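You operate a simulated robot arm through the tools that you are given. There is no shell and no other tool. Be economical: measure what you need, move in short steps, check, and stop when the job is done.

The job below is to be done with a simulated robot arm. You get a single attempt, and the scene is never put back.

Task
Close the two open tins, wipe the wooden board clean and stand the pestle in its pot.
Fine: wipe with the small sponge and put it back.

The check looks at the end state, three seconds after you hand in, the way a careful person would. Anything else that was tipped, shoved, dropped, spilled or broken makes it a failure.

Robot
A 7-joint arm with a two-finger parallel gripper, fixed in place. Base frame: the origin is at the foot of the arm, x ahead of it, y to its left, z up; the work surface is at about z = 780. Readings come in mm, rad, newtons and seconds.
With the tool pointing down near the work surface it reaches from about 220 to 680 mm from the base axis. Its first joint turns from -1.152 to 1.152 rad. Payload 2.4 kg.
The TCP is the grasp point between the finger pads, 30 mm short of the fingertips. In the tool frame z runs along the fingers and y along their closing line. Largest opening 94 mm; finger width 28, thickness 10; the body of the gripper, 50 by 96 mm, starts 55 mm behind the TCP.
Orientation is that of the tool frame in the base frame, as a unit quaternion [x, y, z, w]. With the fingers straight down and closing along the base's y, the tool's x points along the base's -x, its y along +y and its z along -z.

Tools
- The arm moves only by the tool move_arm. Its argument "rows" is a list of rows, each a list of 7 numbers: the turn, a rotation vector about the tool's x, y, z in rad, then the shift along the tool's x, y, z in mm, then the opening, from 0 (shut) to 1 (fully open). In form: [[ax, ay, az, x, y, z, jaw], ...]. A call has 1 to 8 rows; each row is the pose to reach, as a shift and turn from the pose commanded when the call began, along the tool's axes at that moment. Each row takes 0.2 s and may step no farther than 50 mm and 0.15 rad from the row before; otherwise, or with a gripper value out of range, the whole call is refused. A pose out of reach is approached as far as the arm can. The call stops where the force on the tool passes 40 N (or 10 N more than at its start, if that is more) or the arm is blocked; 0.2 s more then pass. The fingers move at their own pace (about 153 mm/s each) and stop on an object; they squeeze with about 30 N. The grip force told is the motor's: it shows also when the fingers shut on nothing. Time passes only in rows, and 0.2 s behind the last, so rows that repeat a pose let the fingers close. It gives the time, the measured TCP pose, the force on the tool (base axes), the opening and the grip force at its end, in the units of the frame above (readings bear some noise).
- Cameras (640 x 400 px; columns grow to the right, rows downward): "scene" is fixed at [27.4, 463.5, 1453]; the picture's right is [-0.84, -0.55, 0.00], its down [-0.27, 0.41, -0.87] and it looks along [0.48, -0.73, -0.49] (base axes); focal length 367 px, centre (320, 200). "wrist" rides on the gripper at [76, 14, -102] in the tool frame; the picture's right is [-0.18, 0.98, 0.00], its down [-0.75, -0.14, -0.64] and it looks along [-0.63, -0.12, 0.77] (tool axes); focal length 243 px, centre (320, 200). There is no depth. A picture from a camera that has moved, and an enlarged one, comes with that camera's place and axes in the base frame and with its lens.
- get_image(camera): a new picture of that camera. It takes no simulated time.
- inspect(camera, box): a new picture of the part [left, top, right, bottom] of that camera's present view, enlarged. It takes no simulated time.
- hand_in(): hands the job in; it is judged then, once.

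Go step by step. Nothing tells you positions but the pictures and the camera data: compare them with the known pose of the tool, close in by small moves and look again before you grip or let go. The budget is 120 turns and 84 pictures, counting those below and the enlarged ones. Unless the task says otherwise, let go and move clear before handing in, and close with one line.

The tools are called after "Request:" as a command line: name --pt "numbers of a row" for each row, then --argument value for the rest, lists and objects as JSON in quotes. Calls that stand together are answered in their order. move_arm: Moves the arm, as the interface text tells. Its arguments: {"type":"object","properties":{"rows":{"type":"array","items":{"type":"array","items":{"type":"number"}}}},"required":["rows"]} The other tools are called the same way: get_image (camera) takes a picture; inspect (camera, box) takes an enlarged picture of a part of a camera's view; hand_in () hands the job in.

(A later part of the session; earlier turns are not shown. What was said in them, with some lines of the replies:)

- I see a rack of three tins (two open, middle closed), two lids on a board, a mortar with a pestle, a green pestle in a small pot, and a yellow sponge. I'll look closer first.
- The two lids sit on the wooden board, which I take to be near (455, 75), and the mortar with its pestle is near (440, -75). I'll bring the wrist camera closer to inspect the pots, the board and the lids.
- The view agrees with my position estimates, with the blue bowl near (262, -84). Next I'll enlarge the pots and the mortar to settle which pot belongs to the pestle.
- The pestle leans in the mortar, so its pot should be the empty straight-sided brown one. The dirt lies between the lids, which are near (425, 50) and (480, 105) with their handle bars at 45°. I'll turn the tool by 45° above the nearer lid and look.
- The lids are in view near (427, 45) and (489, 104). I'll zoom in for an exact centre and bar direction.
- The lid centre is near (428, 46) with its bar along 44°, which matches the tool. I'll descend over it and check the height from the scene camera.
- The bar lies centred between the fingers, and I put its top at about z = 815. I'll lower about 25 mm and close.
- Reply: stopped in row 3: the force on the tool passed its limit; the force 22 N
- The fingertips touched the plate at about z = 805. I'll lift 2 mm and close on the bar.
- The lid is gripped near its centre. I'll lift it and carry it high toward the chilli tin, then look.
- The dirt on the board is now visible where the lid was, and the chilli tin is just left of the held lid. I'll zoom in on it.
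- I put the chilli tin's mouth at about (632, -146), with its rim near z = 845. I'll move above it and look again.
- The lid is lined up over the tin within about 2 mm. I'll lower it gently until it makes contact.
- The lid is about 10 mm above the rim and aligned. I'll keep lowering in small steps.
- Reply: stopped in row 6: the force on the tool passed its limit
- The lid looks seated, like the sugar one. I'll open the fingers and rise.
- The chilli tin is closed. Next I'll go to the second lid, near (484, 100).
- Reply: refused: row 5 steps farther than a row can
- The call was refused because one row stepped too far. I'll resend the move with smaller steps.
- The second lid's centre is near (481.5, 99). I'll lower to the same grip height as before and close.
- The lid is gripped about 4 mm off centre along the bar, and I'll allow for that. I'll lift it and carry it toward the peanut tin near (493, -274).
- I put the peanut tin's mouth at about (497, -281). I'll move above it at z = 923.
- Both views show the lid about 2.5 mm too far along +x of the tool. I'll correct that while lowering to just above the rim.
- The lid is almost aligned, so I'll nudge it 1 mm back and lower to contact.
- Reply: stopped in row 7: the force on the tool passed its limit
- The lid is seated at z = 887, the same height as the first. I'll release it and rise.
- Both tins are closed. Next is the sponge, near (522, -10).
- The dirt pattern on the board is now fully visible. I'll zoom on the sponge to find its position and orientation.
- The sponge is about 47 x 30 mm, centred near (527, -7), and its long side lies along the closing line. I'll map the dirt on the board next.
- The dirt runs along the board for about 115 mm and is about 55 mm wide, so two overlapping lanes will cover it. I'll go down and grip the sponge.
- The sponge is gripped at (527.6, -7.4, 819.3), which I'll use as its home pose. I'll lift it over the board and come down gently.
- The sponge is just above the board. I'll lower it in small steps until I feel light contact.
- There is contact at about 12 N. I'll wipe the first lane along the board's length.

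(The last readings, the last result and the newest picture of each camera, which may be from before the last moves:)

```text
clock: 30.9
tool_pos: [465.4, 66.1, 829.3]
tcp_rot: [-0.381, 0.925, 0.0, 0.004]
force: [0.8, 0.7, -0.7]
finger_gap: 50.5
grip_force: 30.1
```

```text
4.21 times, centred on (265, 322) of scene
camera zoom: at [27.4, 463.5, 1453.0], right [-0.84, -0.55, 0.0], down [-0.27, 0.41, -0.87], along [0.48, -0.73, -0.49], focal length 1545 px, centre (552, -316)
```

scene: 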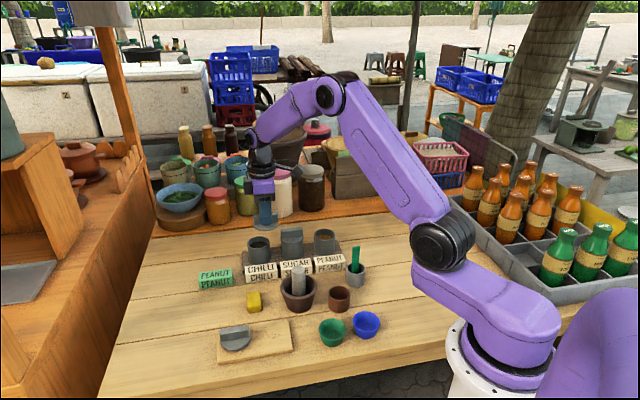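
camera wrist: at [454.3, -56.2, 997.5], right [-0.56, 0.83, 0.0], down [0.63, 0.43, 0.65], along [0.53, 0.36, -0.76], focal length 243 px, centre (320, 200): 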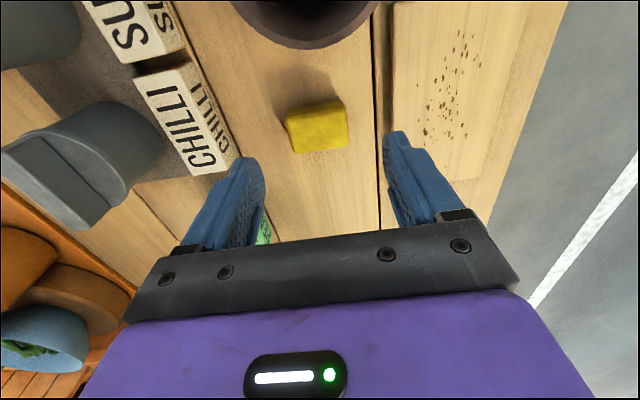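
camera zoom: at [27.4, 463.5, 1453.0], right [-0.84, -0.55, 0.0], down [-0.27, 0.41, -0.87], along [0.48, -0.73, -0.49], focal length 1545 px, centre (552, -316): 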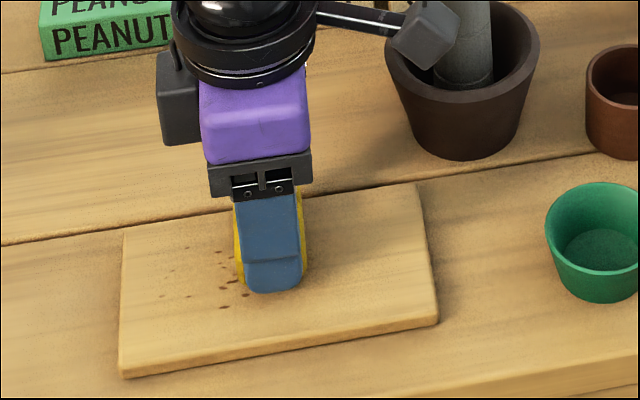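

The right half wiped clean, but contact has slackened because the sponge slid a little in the fingers. I'll press about 1.5 mm more and wipe the other half.

Request:
move_arm --pt "0 0 0 0 0 1.5 0.3" --pt "0 0 0 -20 0 1.5 0.3" --pt "0 0 0 -40 0 1.5 0.3" --pt "0 0 0 -64 0 1.5 0.3" --pt "0 0 0 -64 13 1.5 0.3" --pt "0 0 0 -64 26 1.5 0.3" --pt "0 0 0 -40 26 1.5 0.3" --pt "0 0 0 -20 26 1.5 0.3"

Request:
inspect --camera "scene" --box '[200, 275, 330, 370]'

```text
clock: 32.8
tool_pos: [461.3, 98.6, 827.3]
tcp_rot: [-0.381, 0.924, 0.001, 0.002]
force: [-0.5, 0.1, -0.2]
finger_gap: 50.2
grip_force: 30.5
```

```text
4.21 times, centred on (265, 322) of scene
camera zoom: at [27.4, 463.6, 1453.0], right [-0.84, -0.55, 0.0], down [-0.27, 0.41, -0.87], along [0.48, -0.73, -0.49], focal length 1545 px, centre (552, -316)
```

zoom: 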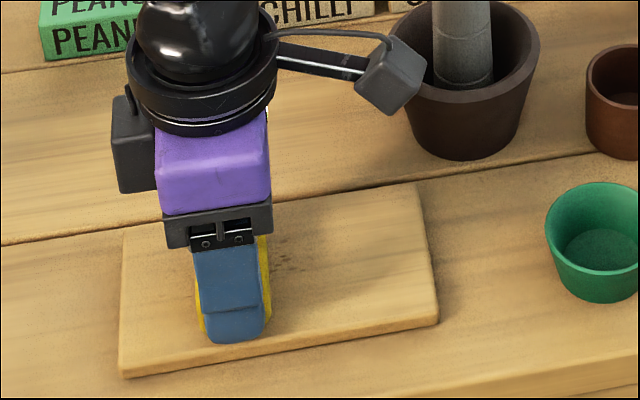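

Most of it is gone, with a faint patch near the middle. I'll press slightly more, wipe the second lane to the other end, and return along the middle.

Request:
move_arm --pt "0 0 0 0 0 1.2 0.3" --pt "0 0 0 28 0 1.2 0.3" --pt "0 0 0 56 0 1.2 0.3" --pt "0 0 0 82 0 1.2 0.3" --pt "0 0 0 82 -13 1.6 0.3" --pt "0 0 0 56 -13 1.8 0.3" --pt "0 0 0 28 -13 2 0.3" --pt "0 0 0 0 -13 2 0.3"

Request:
move_arm --pt "0 0 0 -35 0 0.5 0.3" --pt "0 0 0 -35 -14 0.8 0.3" --pt "0 0 0 -5 -14 0.8 0.3" --pt "0 0 0 35 -14 0.8 0.3" --pt "0 0 0 70 -14 0.8 0.3" --pt "0 0 0 70 -14 -20 0.3" --pt "0 0 0 70 -14 -50 0.3"

Request:
inspect --camera "scene" --box '[200, 275, 330, 370]'

```text
clock: 34.5
tool_pos: [469.2, 89.6, 826.1]
tcp_rot: [-0.381, 0.924, 0.0, 0.003]
force: [0.1, -0.2, -1.3]
finger_gap: 50.3
grip_force: 29.9
```

```text
clock: 36.1
tool_pos: [430.1, 29.4, 874.8]
tcp_rot: [-0.381, 0.925, 0.001, 0.002]
force: [-1.0, 0.4, 0.5]
finger_gap: 50.5
grip_force: 30.1
```

```text
4.21 times, centred on (265, 322) of scene
camera zoom: at [27.4, 463.5, 1453.0], right [-0.84, -0.55, 0.0], down [-0.27, 0.41, -0.87], along [0.48, -0.73, -0.49], focal length 1545 px, centre (552, -316)
```

zoom: 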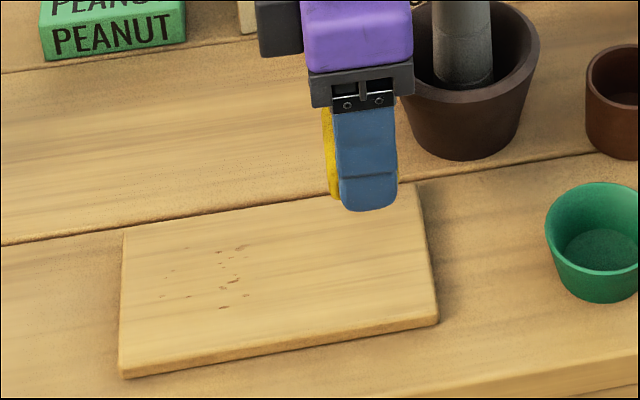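

The right half is clean, but spots remain on the left half. I'll set the sponge down there and find contact again.

Request:
move_arm --pt "0 0 0 -40 6 0 0.3" --pt "0 0 0 -80 12 10 0.3" --pt "0 0 0 -80 12 40 0.3" --pt "0 0 0 -80 12 48 0.3" --pt "0 0 0 -80 12 49.5 0.3" --pt "0 0 0 -80 12 49.5 0.3"

```text
clock: 37.5
tool_pos: [478.7, 94.4, 826.6]
tcp_rot: [-0.383, 0.924, 0.0, 0.003]
force: [-0.9, 0.0, 0.7]
finger_gap: 50.5
grip_force: 30.2
```

Request:
move_arm --pt "0 0 0 0 0 1 0.3" --pt "0 0 0 0 0 2 0.3" --pt "0 0 0 0 0 2 0.3"

```text
clock: 38.4
tool_pos: [478.9, 94.5, 824.9]
tcp_rot: [-0.382, 0.924, 0.0, 0.003]
force: [-0.7, -0.3, 0.8]
finger_gap: 50.4
grip_force: 30.0
```

Request:
move_arm --pt "0 0 0 0 0 1 0.3" --pt "0 0 0 0 0 2 0.3" --pt "0 0 0 0 0 2 0.3"

```text
clock: 39.1
tool_pos: [479.9, 94.4, 823.7]
tcp_rot: [-0.381, 0.924, -0.001, 0.003]
force: [-3.9, -0.3, 23.5]
finger_gap: 50.5
grip_force: 30.1
```

Contact is about 23 N with the fingertips still clear of the board. I'll wipe the left half over both lanes.

Request:
move_arm --pt "0 0 0 -26 0 0 0.3" --pt "0 0 0 -26 -11 0 0.3" --pt "0 0 0 0 -11 0 0.3" --pt "0 0 0 28 -11 0 0.3" --pt "0 0 0 28 14 0 0.3" --pt "0 0 0 0 14 0 0.3" --pt "0 0 0 -26 14 0 0.3" --pt "0 0 0 -26 14 -40 0.3"

Request:
get_image --camera "wrist"

Request:
inspect --camera "scene" --box '[200, 275, 330, 370]'

```text
clock: 41.0
tool_pos: [486.5, 120.7, 863.3]
tcp_rot: [-0.381, 0.924, 0.0, 0.001]
force: [0.3, 0.4, -0.8]
finger_gap: 50.5
grip_force: 29.9
```

```text
37 pictures are left
camera wrist: at [422.0, 78.1, 965.8], right [-0.56, 0.83, 0.0], down [0.63, 0.43, 0.65], along [0.53, 0.36, -0.76], focal length 243 px, centre (320, 200)
```

wrist: 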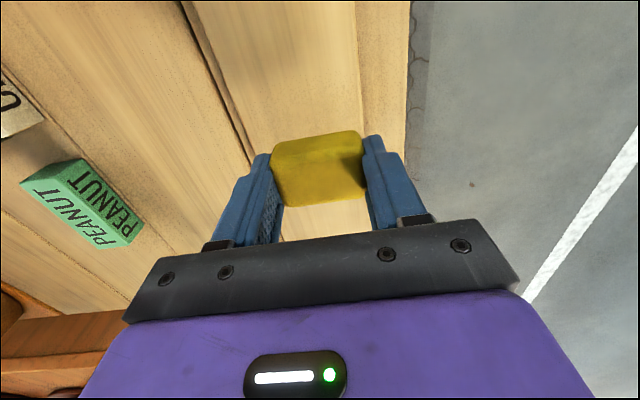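

```text
4.21 times, centred on (265, 322) of scene
camera zoom: at [27.4, 463.5, 1453.0], right [-0.84, -0.55, 0.0], down [-0.27, 0.41, -0.87], along [0.48, -0.73, -0.49], focal length 1545 px, centre (552, -316)
```

zoom: 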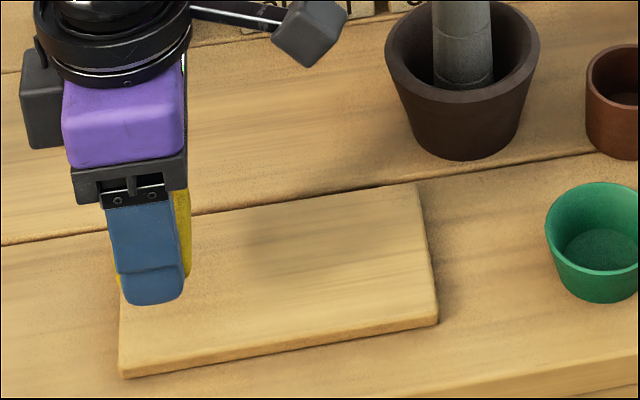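

The board looks clean. I'll carry the sponge back to its home at (527.6, -7.4) and check the board's left end on the way.

Request:
move_arm --pt "0 0 0 20 -40 -5 0.3" --pt "0 0 0 41 -80 -5 0.3" --pt "0 0 0 61.3 -119.7 -5 0.3" --pt "0 0 0 61.3 -119.7 25 0.3" --pt "0 0 0 61.3 -119.7 43 0.3" --pt "0 0 0 61.3 -119.7 43 0.3"

Request:
inspect --camera "scene" --box '[200, 265, 330, 370]'

```text
clock: 42.4
tool_pos: [529.7, -5.7, 821.8]
tcp_rot: [-0.381, 0.924, 0.0, 0.002]
force: [0.1, 0.6, -0.4]
finger_gap: 50.2
grip_force: 30.1
```

```text
3.81 times, centred on (265, 318) of scene
camera zoom: at [27.4, 463.5, 1453.0], right [-0.84, -0.55, 0.0], down [-0.27, 0.41, -0.87], along [0.48, -0.73, -0.49], focal length 1398 px, centre (530, -248)
```

zoom: 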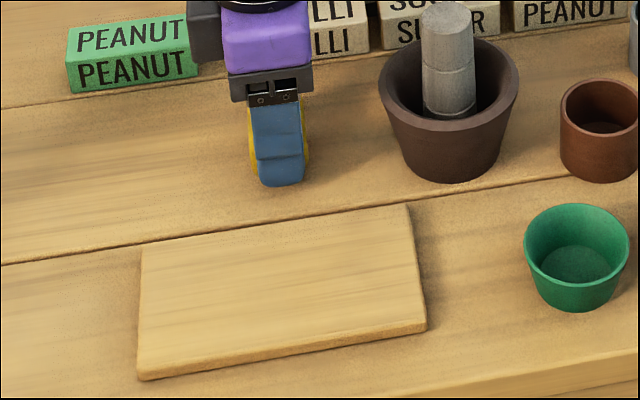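

The board is clean. I'll lower the sponge onto the table.

Request:
move_arm --pt "0 0 0 1.5 0 3 0.3" --pt "0 0 0 1.5 0 6 0.3" --pt "0 0 0 1.5 0 8 0.3" --pt "0 0 0 1.5 0 8 0.3"

```text
clock: 43.4
tool_pos: [526.9, -6.2, 812.7]
tcp_rot: [-0.381, 0.924, 0.0, 0.003]
force: [-0.2, 0.0, -0.1]
finger_gap: 50.4
grip_force: 30.5
```

Request:
move_arm --pt "0 0 0 0 0 0.7 0.3" --pt "0 0 0 0 0 1 0.3" --pt "0 0 0 0 0 1 0.3"

Request:
inspect --camera "wrist" --box '[220, 40, 420, 240]'

```text
clock: 44.1
tool_pos: [527.3, -6.7, 812.7]
tcp_rot: [-0.382, 0.924, 0.001, 0.002]
force: [-0.1, 1.1, 0.1]
finger_gap: 50.5
grip_force: 30.3
```

```text
2.00 times, centred on (320, 140) of wrist
camera zoom: at [462.2, -50.4, 913.5], right [-0.56, 0.83, 0.0], down [0.63, 0.43, 0.65], along [0.53, 0.36, -0.76], focal length 485 px, centre (320, 320)
```

zoom: 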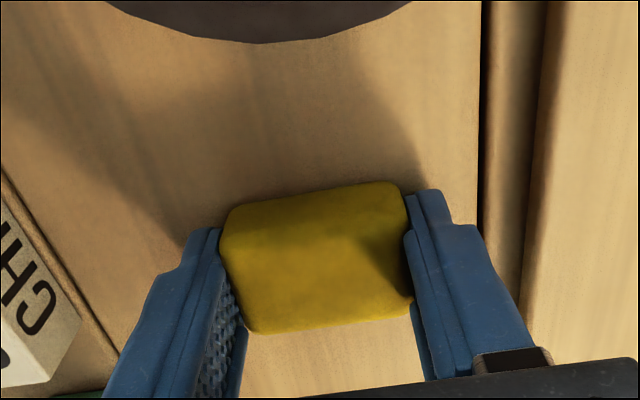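

The sponge is within about a millimetre of the table. I'll release it and rise to a height for viewing the mortar.

Request:
move_arm --pt "0 0 0 0 0 0 0.75" --pt "0 0 0 0 0 0 0.75" --pt "0 0 0 0 0 -30 0.75" --pt "0 0 0 0 0 -75 0.75" --pt "0 0 0 0 0 -120 0.75" --pt "0 0 0 0 0 -165 0.75"

Request:
get_image --camera "scene"

Request:
get_image --camera "wrist"

```text
clock: 45.5
tool_pos: [525.1, -8.3, 976.5]
tcp_rot: [-0.382, 0.924, 0.0, 0.003]
force: [0.9, 0.0, -0.4]
finger_gap: 70.5
grip_force: 0.2
```

```text
33 pictures are left
```

scene: 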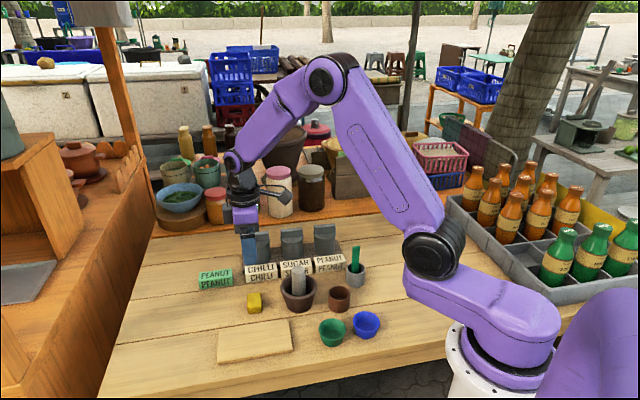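

```text
32 pictures are left
camera wrist: at [460.0, -51.4, 1079.0], right [-0.56, 0.83, 0.0], down [0.63, 0.43, 0.65], along [0.53, 0.36, -0.76], focal length 243 px, centre (320, 200)
```

wrist: 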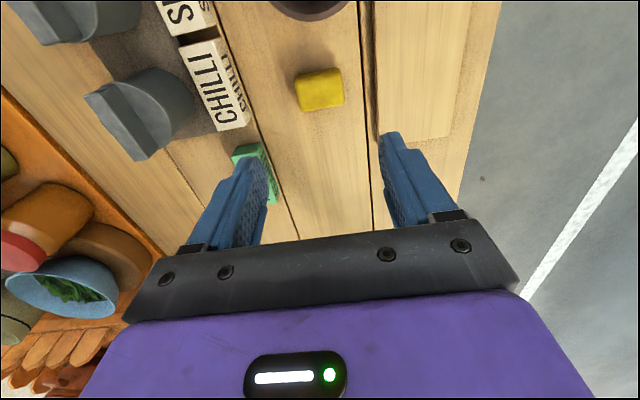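

The sponge is back in place. I'll move above the mortar to measure the pestle and the brown pot.

Request:
move_arm --pt "0 0 0 36 4 -10 0.75" --pt "0 0 0 72 8 -20 0.75" --pt "0 0 0 107 12.6 -24 0.75" --pt "0 0 0 107 12.6 -24 0.75"

Request:
get_image --camera "wrist"

Request:
inspect --camera "scene" --box '[270, 235, 390, 345]'

```text
clock: 46.5
tool_pos: [441.8, -73.1, 999.3]
tcp_rot: [-0.382, 0.924, 0.0, 0.003]
force: [-0.6, 0.4, -0.2]
finger_gap: 70.4
grip_force: 0.1
```

```text
31 pictures are left
camera wrist: at [376.1, -117.3, 1101.5], right [-0.56, 0.83, 0.0], down [0.63, 0.43, 0.65], along [0.53, 0.36, -0.76], focal length 243 px, centre (320, 200)
```

wrist: 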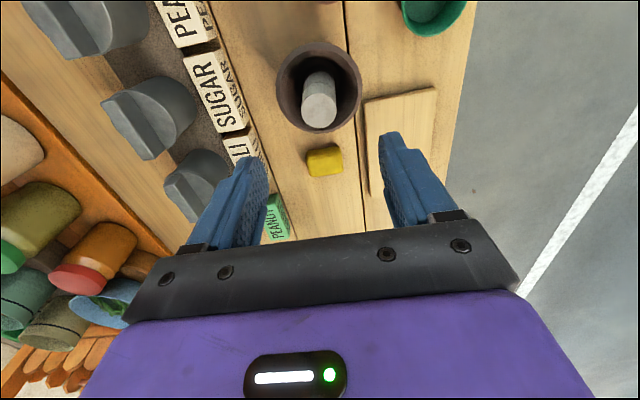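

```text
3.64 times, centred on (330, 290) of scene
camera zoom: at [27.4, 463.5, 1453.0], right [-0.84, -0.55, 0.0], down [-0.27, 0.41, -0.87], along [0.48, -0.73, -0.49], focal length 1334 px, centre (284, -127)
```

zoom: 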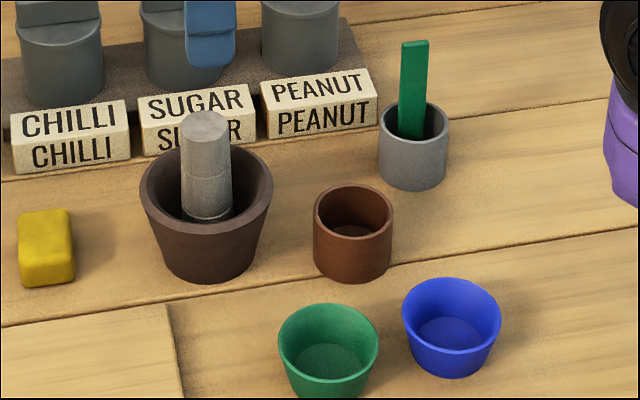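

Request:
inspect --camera "wrist" --box '[240, 20, 400, 150]'

```text
3.08 times, centred on (320, 85) of wrist
camera zoom: at [376.1, -117.3, 1101.5], right [-0.56, 0.83, 0.0], down [0.63, 0.43, 0.65], along [0.53, 0.36, -0.76], focal length 746 px, centre (320, 554)
```

zoom: 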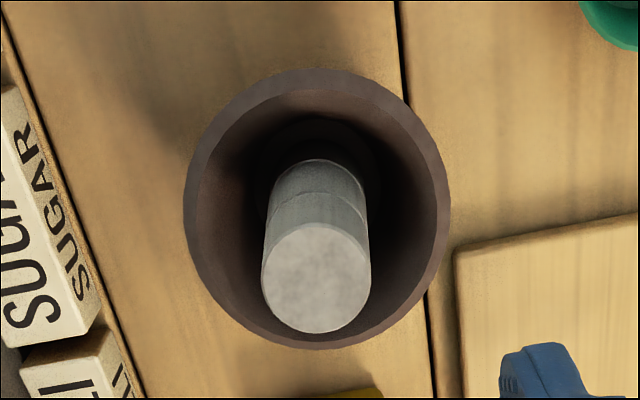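

The pestle stands upright at about (441.4, -74.4), 31 mm thick, with its top near z = 884. The brown pot is near (353, -123), about 55 mm wide outside, with its rim near z = 822. I'll lower above the pestle to check the alignment.

Request:
move_arm --pt "-0.0023 0.0055 0 1.2 -0.6 30 0.75" --pt "-0.0023 0.0055 0 1.2 -0.6 65 0.75" --pt "-0.0023 0.0055 0 1.2 -0.6 80 0.75" --pt "-0.0023 0.0055 0 1.2 -0.6 80 0.75"

Request:
inspect --camera "wrist" --box '[220, 40, 420, 240]'

Request:
inspect --camera "scene" --box '[270, 235, 390, 345]'

```text
clock: 47.5
tool_pos: [441.2, -74.3, 919.9]
tcp_rot: [-0.382, 0.924, 0.0, 0.0]
force: [0.4, -0.3, 0.4]
finger_gap: 70.6
grip_force: 0.0
```

```text
2.00 times, centred on (320, 140) of wrist
camera zoom: at [377.5, -118.0, 1021.8], right [-0.56, 0.83, 0.0], down [0.63, 0.43, 0.64], along [0.53, 0.36, -0.77], focal length 485 px, centre (320, 320)
```

zoom: 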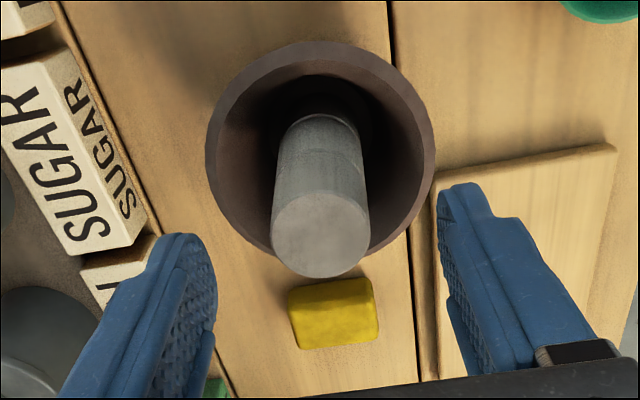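

```text
3.64 times, centred on (330, 290) of scene
camera zoom: at [27.4, 463.5, 1453.0], right [-0.84, -0.55, 0.0], down [-0.27, 0.41, -0.87], along [0.48, -0.73, -0.49], focal length 1334 px, centre (284, -127)
```

zoom: 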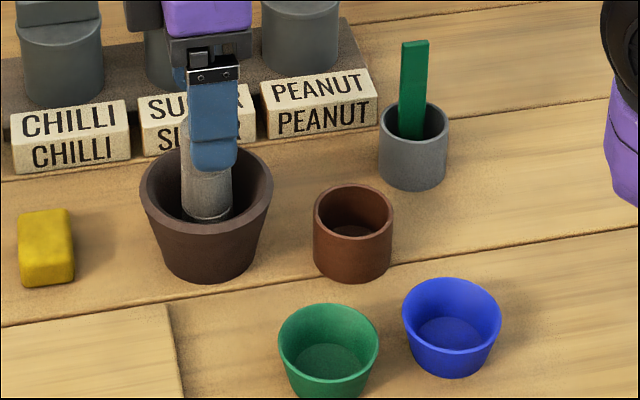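

The pestle is centred between the fingers. I'll lower to z = 880, clear of the mortar rim, and grip.

Request:
move_arm --pt "0 0 0 -0.5 0 20 0.75" --pt "0 0 0 -0.5 0 40 0.75" --pt "0 0 0 -0.5 0 40 0.75" --pt "0 0 0 -0.5 0 40 0.1" --pt "0 0 0 -0.5 0 40 0.1" --pt "0 0 0 -0.5 0 40 0.1"

Request:
inspect --camera "wrist" --box '[220, 40, 420, 240]'

```text
clock: 49.0
tool_pos: [442.6, -74.2, 879.4]
tcp_rot: [-0.382, 0.924, -0.001, 0.0]
force: [0.1, 1.2, -0.4]
finger_gap: 32.1
grip_force: 30.0
```

```text
2.00 times, centred on (320, 140) of wrist
camera zoom: at [377.5, -118.2, 982.7], right [-0.56, 0.83, 0.0], down [0.63, 0.43, 0.64], along [0.53, 0.36, -0.77], focal length 485 px, centre (320, 320)
```

zoom: 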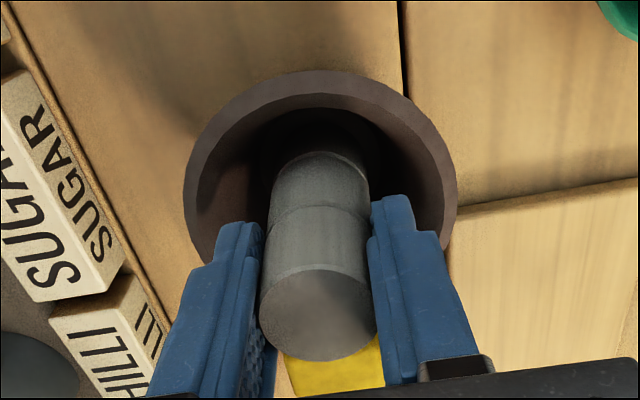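

The pestle is gripped at 32 mm. I'll lift it straight out and check it hangs vertical.

Request:
move_arm --pt "0 0 0 0 0 -25 0.1" --pt "0 0 0 0 0 -60 0.1" --pt "0 0 0 0 0 -95 0.1" --pt "0 0 0 0 0 -95 0.1"

Request:
inspect --camera "scene" --box '[250, 200, 390, 345]'

Request:
get_image --camera "wrist"

```text
clock: 50.0
tool_pos: [442.3, -74.3, 976.4]
tcp_rot: [-0.382, 0.924, 0.0, 0.0]
force: [-0.5, 0.5, -1.1]
finger_gap: 32.2
grip_force: 30.0
```

```text
2.76 times, centred on (320, 272) of scene
camera zoom: at [27.4, 463.5, 1453.0], right [-0.84, -0.55, 0.0], down [-0.27, 0.41, -0.87], along [0.48, -0.73, -0.49], focal length 1012 px, centre (320, 0)
```

zoom: 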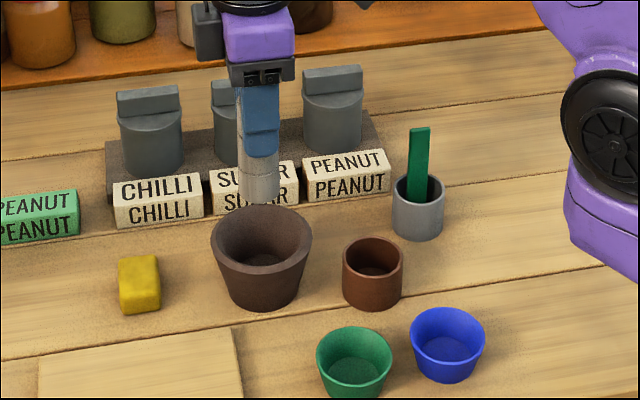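

```text
24 pictures are left
camera wrist: at [377.8, -117.8, 1077.6], right [-0.56, 0.83, 0.0], down [0.63, 0.43, 0.64], along [0.53, 0.36, -0.77], focal length 243 px, centre (320, 200)
```

wrist: 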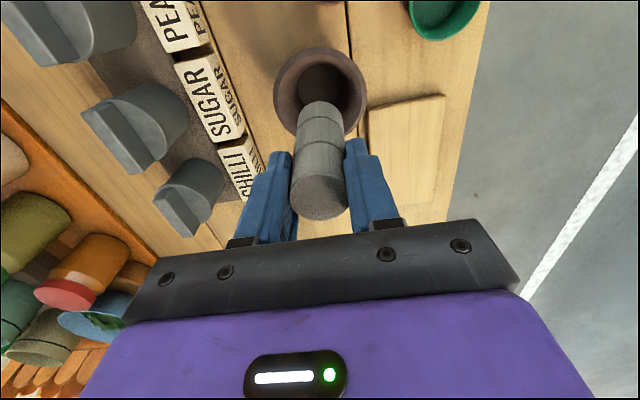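

The pestle hangs vertical, and its bottom is about 87 mm below the TCP. I'll move near the brown pot for a precise look.

Request:
move_arm --pt "0 0 0 34 24 -5 0.1" --pt "0 0 0 68 48 -5 0.1" --pt "0 0 0 68 48 -5 0.1"

Request:
inspect --camera "wrist" --box '[200, 20, 400, 190]'

```text
clock: 50.8
tool_pos: [359.5, -90.8, 979.7]
tcp_rot: [-0.381, 0.924, 0.0, 0.0]
force: [-0.1, -0.3, -0.9]
finger_gap: 32.0
grip_force: 29.6
```

```text
2.35 times, centred on (300, 105) of wrist
camera zoom: at [295.6, -132.7, 1081.9], right [-0.56, 0.83, 0.0], down [0.63, 0.43, 0.64], along [0.53, 0.36, -0.77], focal length 571 px, centre (367, 424)
```

zoom: 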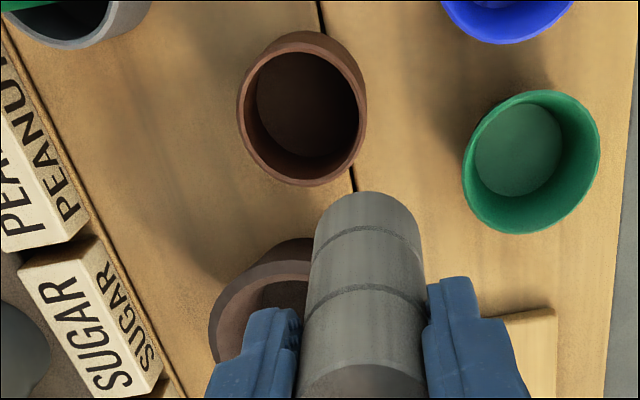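

The pot's mouth measures about (355.5, -124). I'll bring the pestle above it, still clear of the rim.

Request:
move_arm --pt "0 0 0 13 -10 0 0.1" --pt "0 0 0 26.3 -20 0 0.1" --pt "0 0 0 26.3 -20 20 0.1" --pt "0 0 0 26.3 -20 42 0.1" --pt "0 0 0 26.3 -20 42 0.1"

Request:
inspect --camera "wrist" --box '[220, 40, 420, 210]'

Request:
inspect --camera "scene" --box '[290, 235, 390, 325]'

```text
clock: 52.0
tool_pos: [355.2, -120.4, 937.0]
tcp_rot: [-0.382, 0.924, 0.0, 0.0]
force: [-0.7, -1.4, -1.2]
finger_gap: 31.8
grip_force: 30.3
```

```text
2.35 times, centred on (320, 125) of wrist
camera zoom: at [290.9, -164.6, 1039.3], right [-0.56, 0.83, 0.0], down [0.63, 0.43, 0.64], along [0.53, 0.36, -0.77], focal length 571 px, centre (320, 376)
```

zoom: 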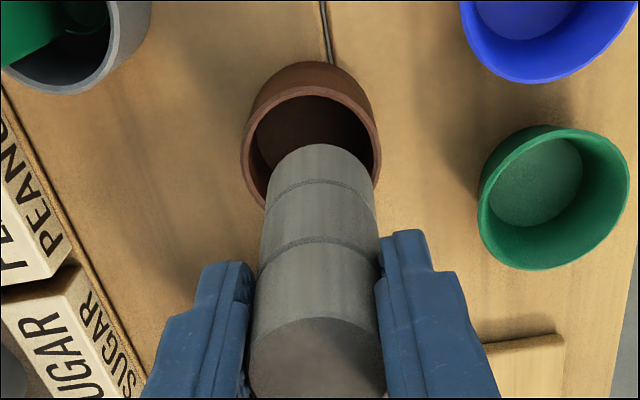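

```text
4.44 times, centred on (340, 280) of scene
camera zoom: at [27.4, 463.5, 1453.0], right [-0.84, -0.55, 0.0], down [-0.27, 0.41, -0.87], along [0.48, -0.73, -0.49], focal length 1630 px, centre (231, -156)
```

zoom: 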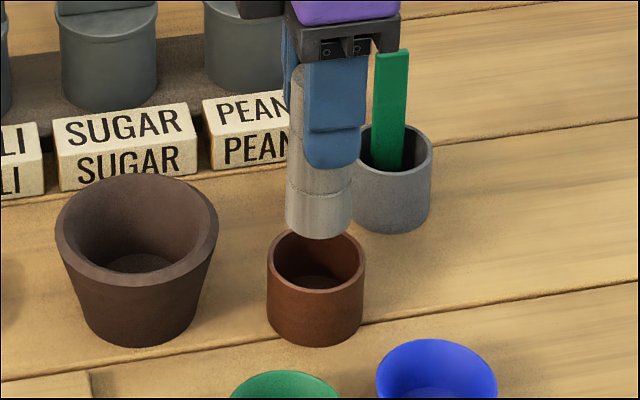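

The pestle needs to shift about 3 mm toward -y of the tool to be over the pot's centre. I'll correct that and lower it just into the mouth.

Request:
move_arm --pt "0 0 0 0.5 -3.4 0 0.1" --pt "0 0 0 0.5 -3.4 12 0.1" --pt "0 0 0 0.5 -3.4 24 0.1" --pt "0 0 0 0.5 -3.4 34 0.1" --pt "0 0 0 0.5 -3.4 34 0.1"

Request:
inspect --camera "wrist" --box '[220, 40, 420, 210]'

Request:
inspect --camera "scene" --box '[290, 235, 390, 325]'

```text
clock: 53.1
tool_pos: [357.4, -122.8, 903.8]
tcp_rot: [-0.382, 0.924, 0.001, 0.001]
force: [-0.3, 0.0, -0.2]
finger_gap: 31.9
grip_force: 30.0
```

```text
2.35 times, centred on (320, 125) of wrist
camera zoom: at [293.1, -167.1, 1006.3], right [-0.56, 0.83, 0.0], down [0.63, 0.43, 0.64], along [0.53, 0.36, -0.77], focal length 571 px, centre (320, 376)
```

zoom: 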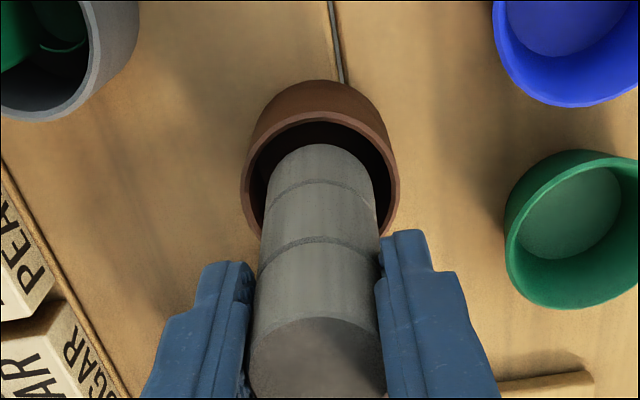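

```text
4.44 times, centred on (340, 280) of scene
camera zoom: at [27.4, 463.5, 1453.0], right [-0.84, -0.55, 0.0], down [-0.27, 0.41, -0.87], along [0.48, -0.73, -0.49], focal length 1630 px, centre (231, -156)
```

zoom: 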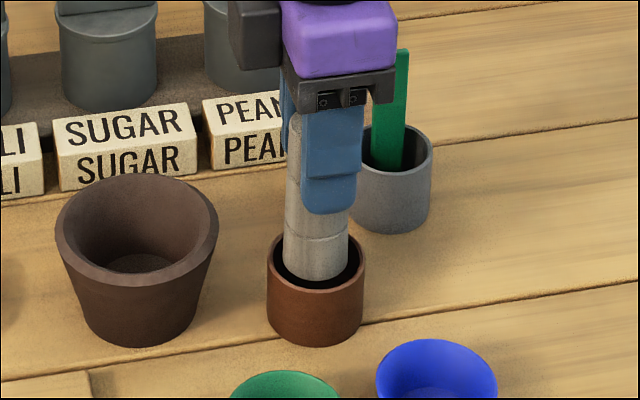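

The pestle is centred inside the mouth. I'll lower it in small steps until it touches the floor.

Request:
move_arm --pt "0 0 0 0 0 10 0.1" --pt "0 0 0 0 0 18 0.1" --pt "0 0 0 0 0 24 0.1" --pt "0 0 0 0 0 27 0.1" --pt "0 0 0 0 0 29 0.1" --pt "0 0 0 0 0 29 0.1"

```text
clock: 54.5
tool_pos: [357.0, -124.5, 875.3]
tcp_rot: [-0.382, 0.924, 0.0, 0.0]
force: [0.2, 0.1, -1.0]
finger_gap: 31.4
grip_force: 29.7
```

Request:
move_arm --pt "0 0 0 0 0 1 0.1" --pt "0 0 0 0 0 2 0.1" --pt "0 0 0 0 0 3 0.1" --pt "0 0 0 0 0 3 0.1"

Request:
inspect --camera "scene" --box '[290, 235, 390, 325]'

```text
clock: 55.5
tool_pos: [357.6, -123.9, 871.2]
tcp_rot: [-0.382, 0.924, 0.0, 0.001]
force: [-0.1, -0.4, 0.0]
finger_gap: 32.2
grip_force: 30.2
```

```text
4.44 times, centred on (340, 280) of scene
camera zoom: at [27.4, 463.5, 1453.0], right [-0.84, -0.55, 0.0], down [-0.27, 0.41, -0.87], along [0.48, -0.73, -0.49], focal length 1630 px, centre (231, -156)
```

zoom: 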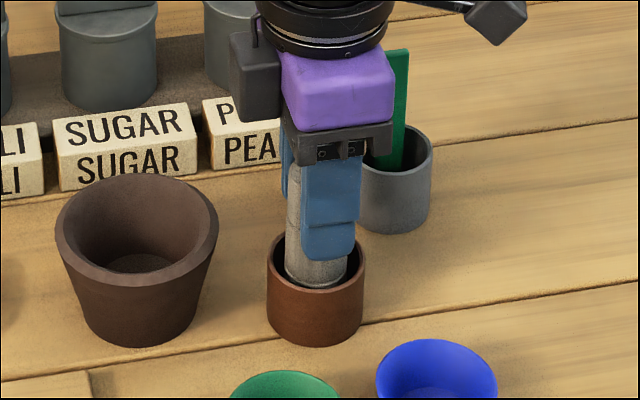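

Request:
move_arm --pt "0 0 0 0 0 1 0.1" --pt "0 0 0 0 0 2 0.1" --pt "0 0 0 0 0 3 0.1" --pt "0 0 0 0 0 3 0.1"

```text
clock: 56.5
tool_pos: [358.2, -124.6, 868.5]
tcp_rot: [-0.382, 0.924, -0.001, 0.0]
force: [0.4, 0.0, -0.5]
finger_gap: 31.9
grip_force: 29.8
```

Request:
move_arm --pt "0 0 0 0 0 1 0.1" --pt "0 0 0 0 0 2 0.1" --pt "0 0 0 0 0 3 0.1" --pt "0 0 0 0 0 3 0.1"

Request:
inspect --camera "scene" --box '[290, 235, 390, 325]'

```text
clock: 57.5
tool_pos: [358.2, -124.2, 866.1]
tcp_rot: [-0.383, 0.924, -0.001, 0.001]
force: [-1.3, -0.7, 29.7]
finger_gap: 31.8
grip_force: 29.9
```

```text
4.44 times, centred on (340, 280) of scene
camera zoom: at [27.0, 463.7, 1453.0], right [-0.84, -0.55, 0.0], down [-0.27, 0.41, -0.87], along [0.48, -0.73, -0.49], focal length 1630 px, centre (231, -156)
```

zoom: 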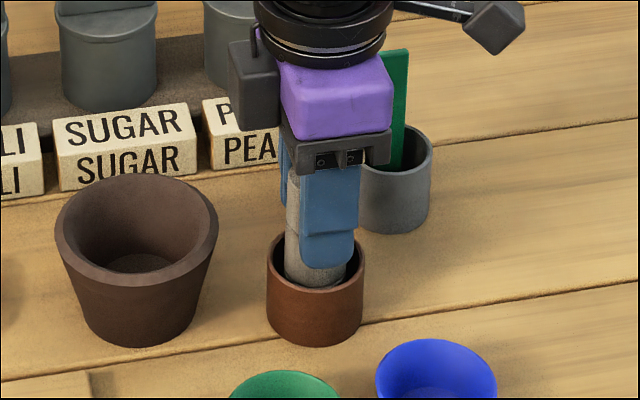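

The pestle is on the pot's floor. I'll ease the pressure, open and rise.

Request:
move_arm --pt "0 0 0 0 0 -1.2 0.1" --pt "0 0 0 0 0 -1.2 0.5" --pt "0 0 0 0 0 -1.2 0.65" --pt "0 0 0 0 0 -1.2 0.65" --pt "0 0 0 0 0 -40 0.65" --pt "0 0 0 0 0 -85 0.65" --pt "0 0 0 0 0 -130 0.65" --pt "0 0 0 0 0 -170 0.65"

Request:
get_image --camera "scene"

Request:
inspect --camera "scene" --box '[195, 215, 395, 370]'

Request:
get_image --camera "wrist"

```text
clock: 59.4
tool_pos: [357.7, -124.2, 1036.4]
tcp_rot: [-0.382, 0.924, 0.001, 0.0]
force: [-0.2, 0.3, 0.4]
finger_gap: 60.9
grip_force: 0.1
```

```text
16 pictures are left
```

scene: 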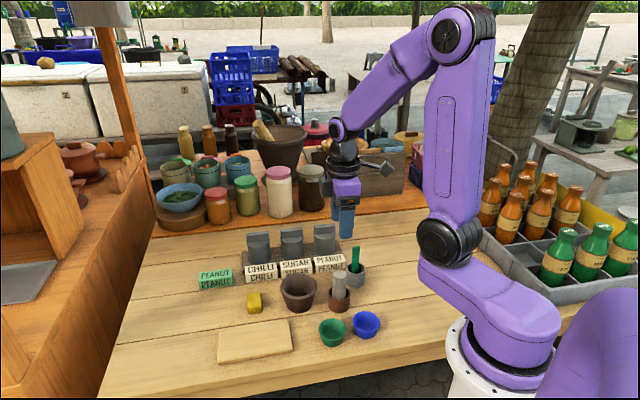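

```text
2.58 times, centred on (295, 292) of scene
camera zoom: at [27.4, 463.5, 1453.0], right [-0.84, -0.55, 0.0], down [-0.27, 0.41, -0.87], along [0.48, -0.73, -0.49], focal length 947 px, centre (384, -39)
```

zoom: 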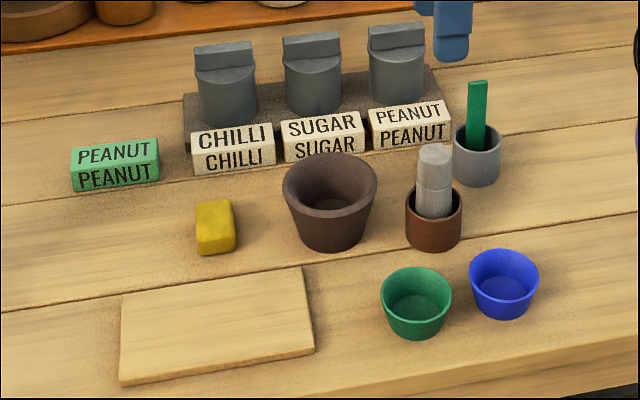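

```text
14 pictures are left
camera wrist: at [293.1, -167.7, 1139.5], right [-0.56, 0.83, 0.0], down [0.63, 0.43, 0.64], along [0.53, 0.36, -0.77], focal length 243 px, centre (320, 200)
```

wrist: 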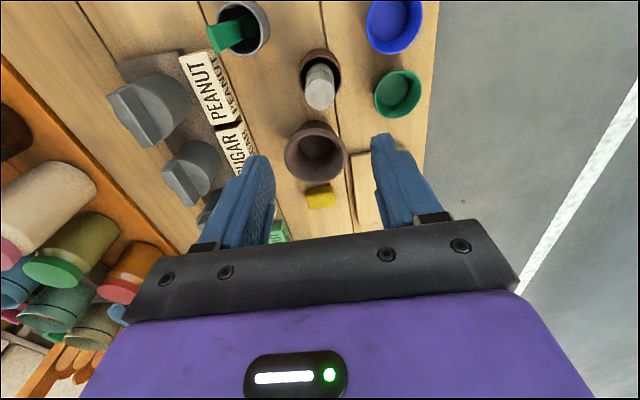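

The tins are closed, the pestle stands in the brown pot and the sponge is back in place. One last close look at the board and the sponge before handing in.

Request:
inspect --camera "scene" --box '[205, 280, 305, 370]'

Request:
inspect --camera "scene" --box '[235, 215, 365, 315]'

```text
4.44 times, centred on (255, 325) of scene
camera zoom: at [27.4, 463.5, 1453.0], right [-0.84, -0.55, 0.0], down [-0.27, 0.41, -0.87], along [0.48, -0.73, -0.49], focal length 1630 px, centre (609, -356)
```

zoom: 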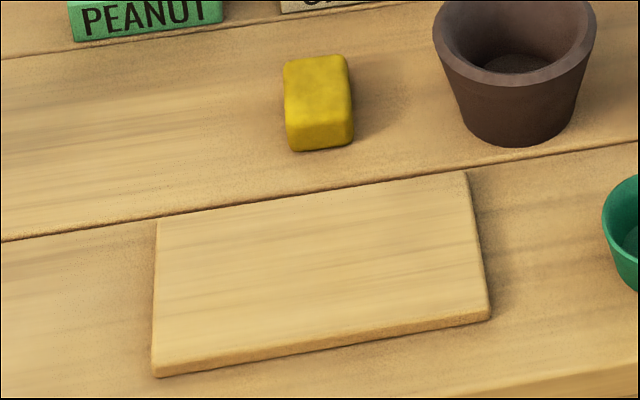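

```text
4.00 times, centred on (300, 265) of scene
camera zoom: at [27.4, 463.5, 1453.0], right [-0.84, -0.55, 0.0], down [-0.27, 0.41, -0.87], along [0.48, -0.73, -0.49], focal length 1467 px, centre (400, -60)
```

zoom: 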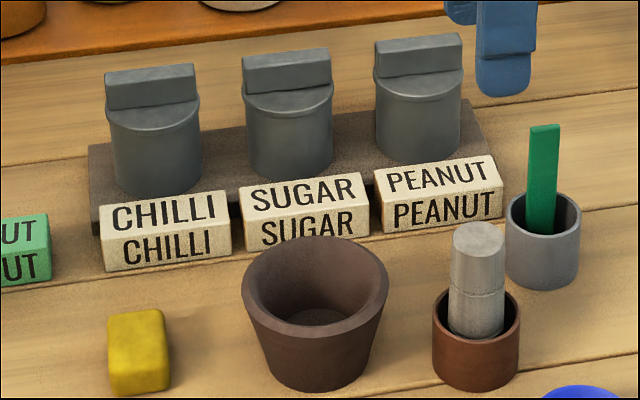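

The board is clean, both lids are seated, the pestle stands in its pot, and the arm is clear, so I'm handing in.

Request:
hand_in

```text
The job is handed in.
```

The chilli and peanut tins are closed, the board is wiped clean, the sponge is back where it was, and the pestle stands in the brown pot, which I took to be its own because it was the only empty straight-sided one.
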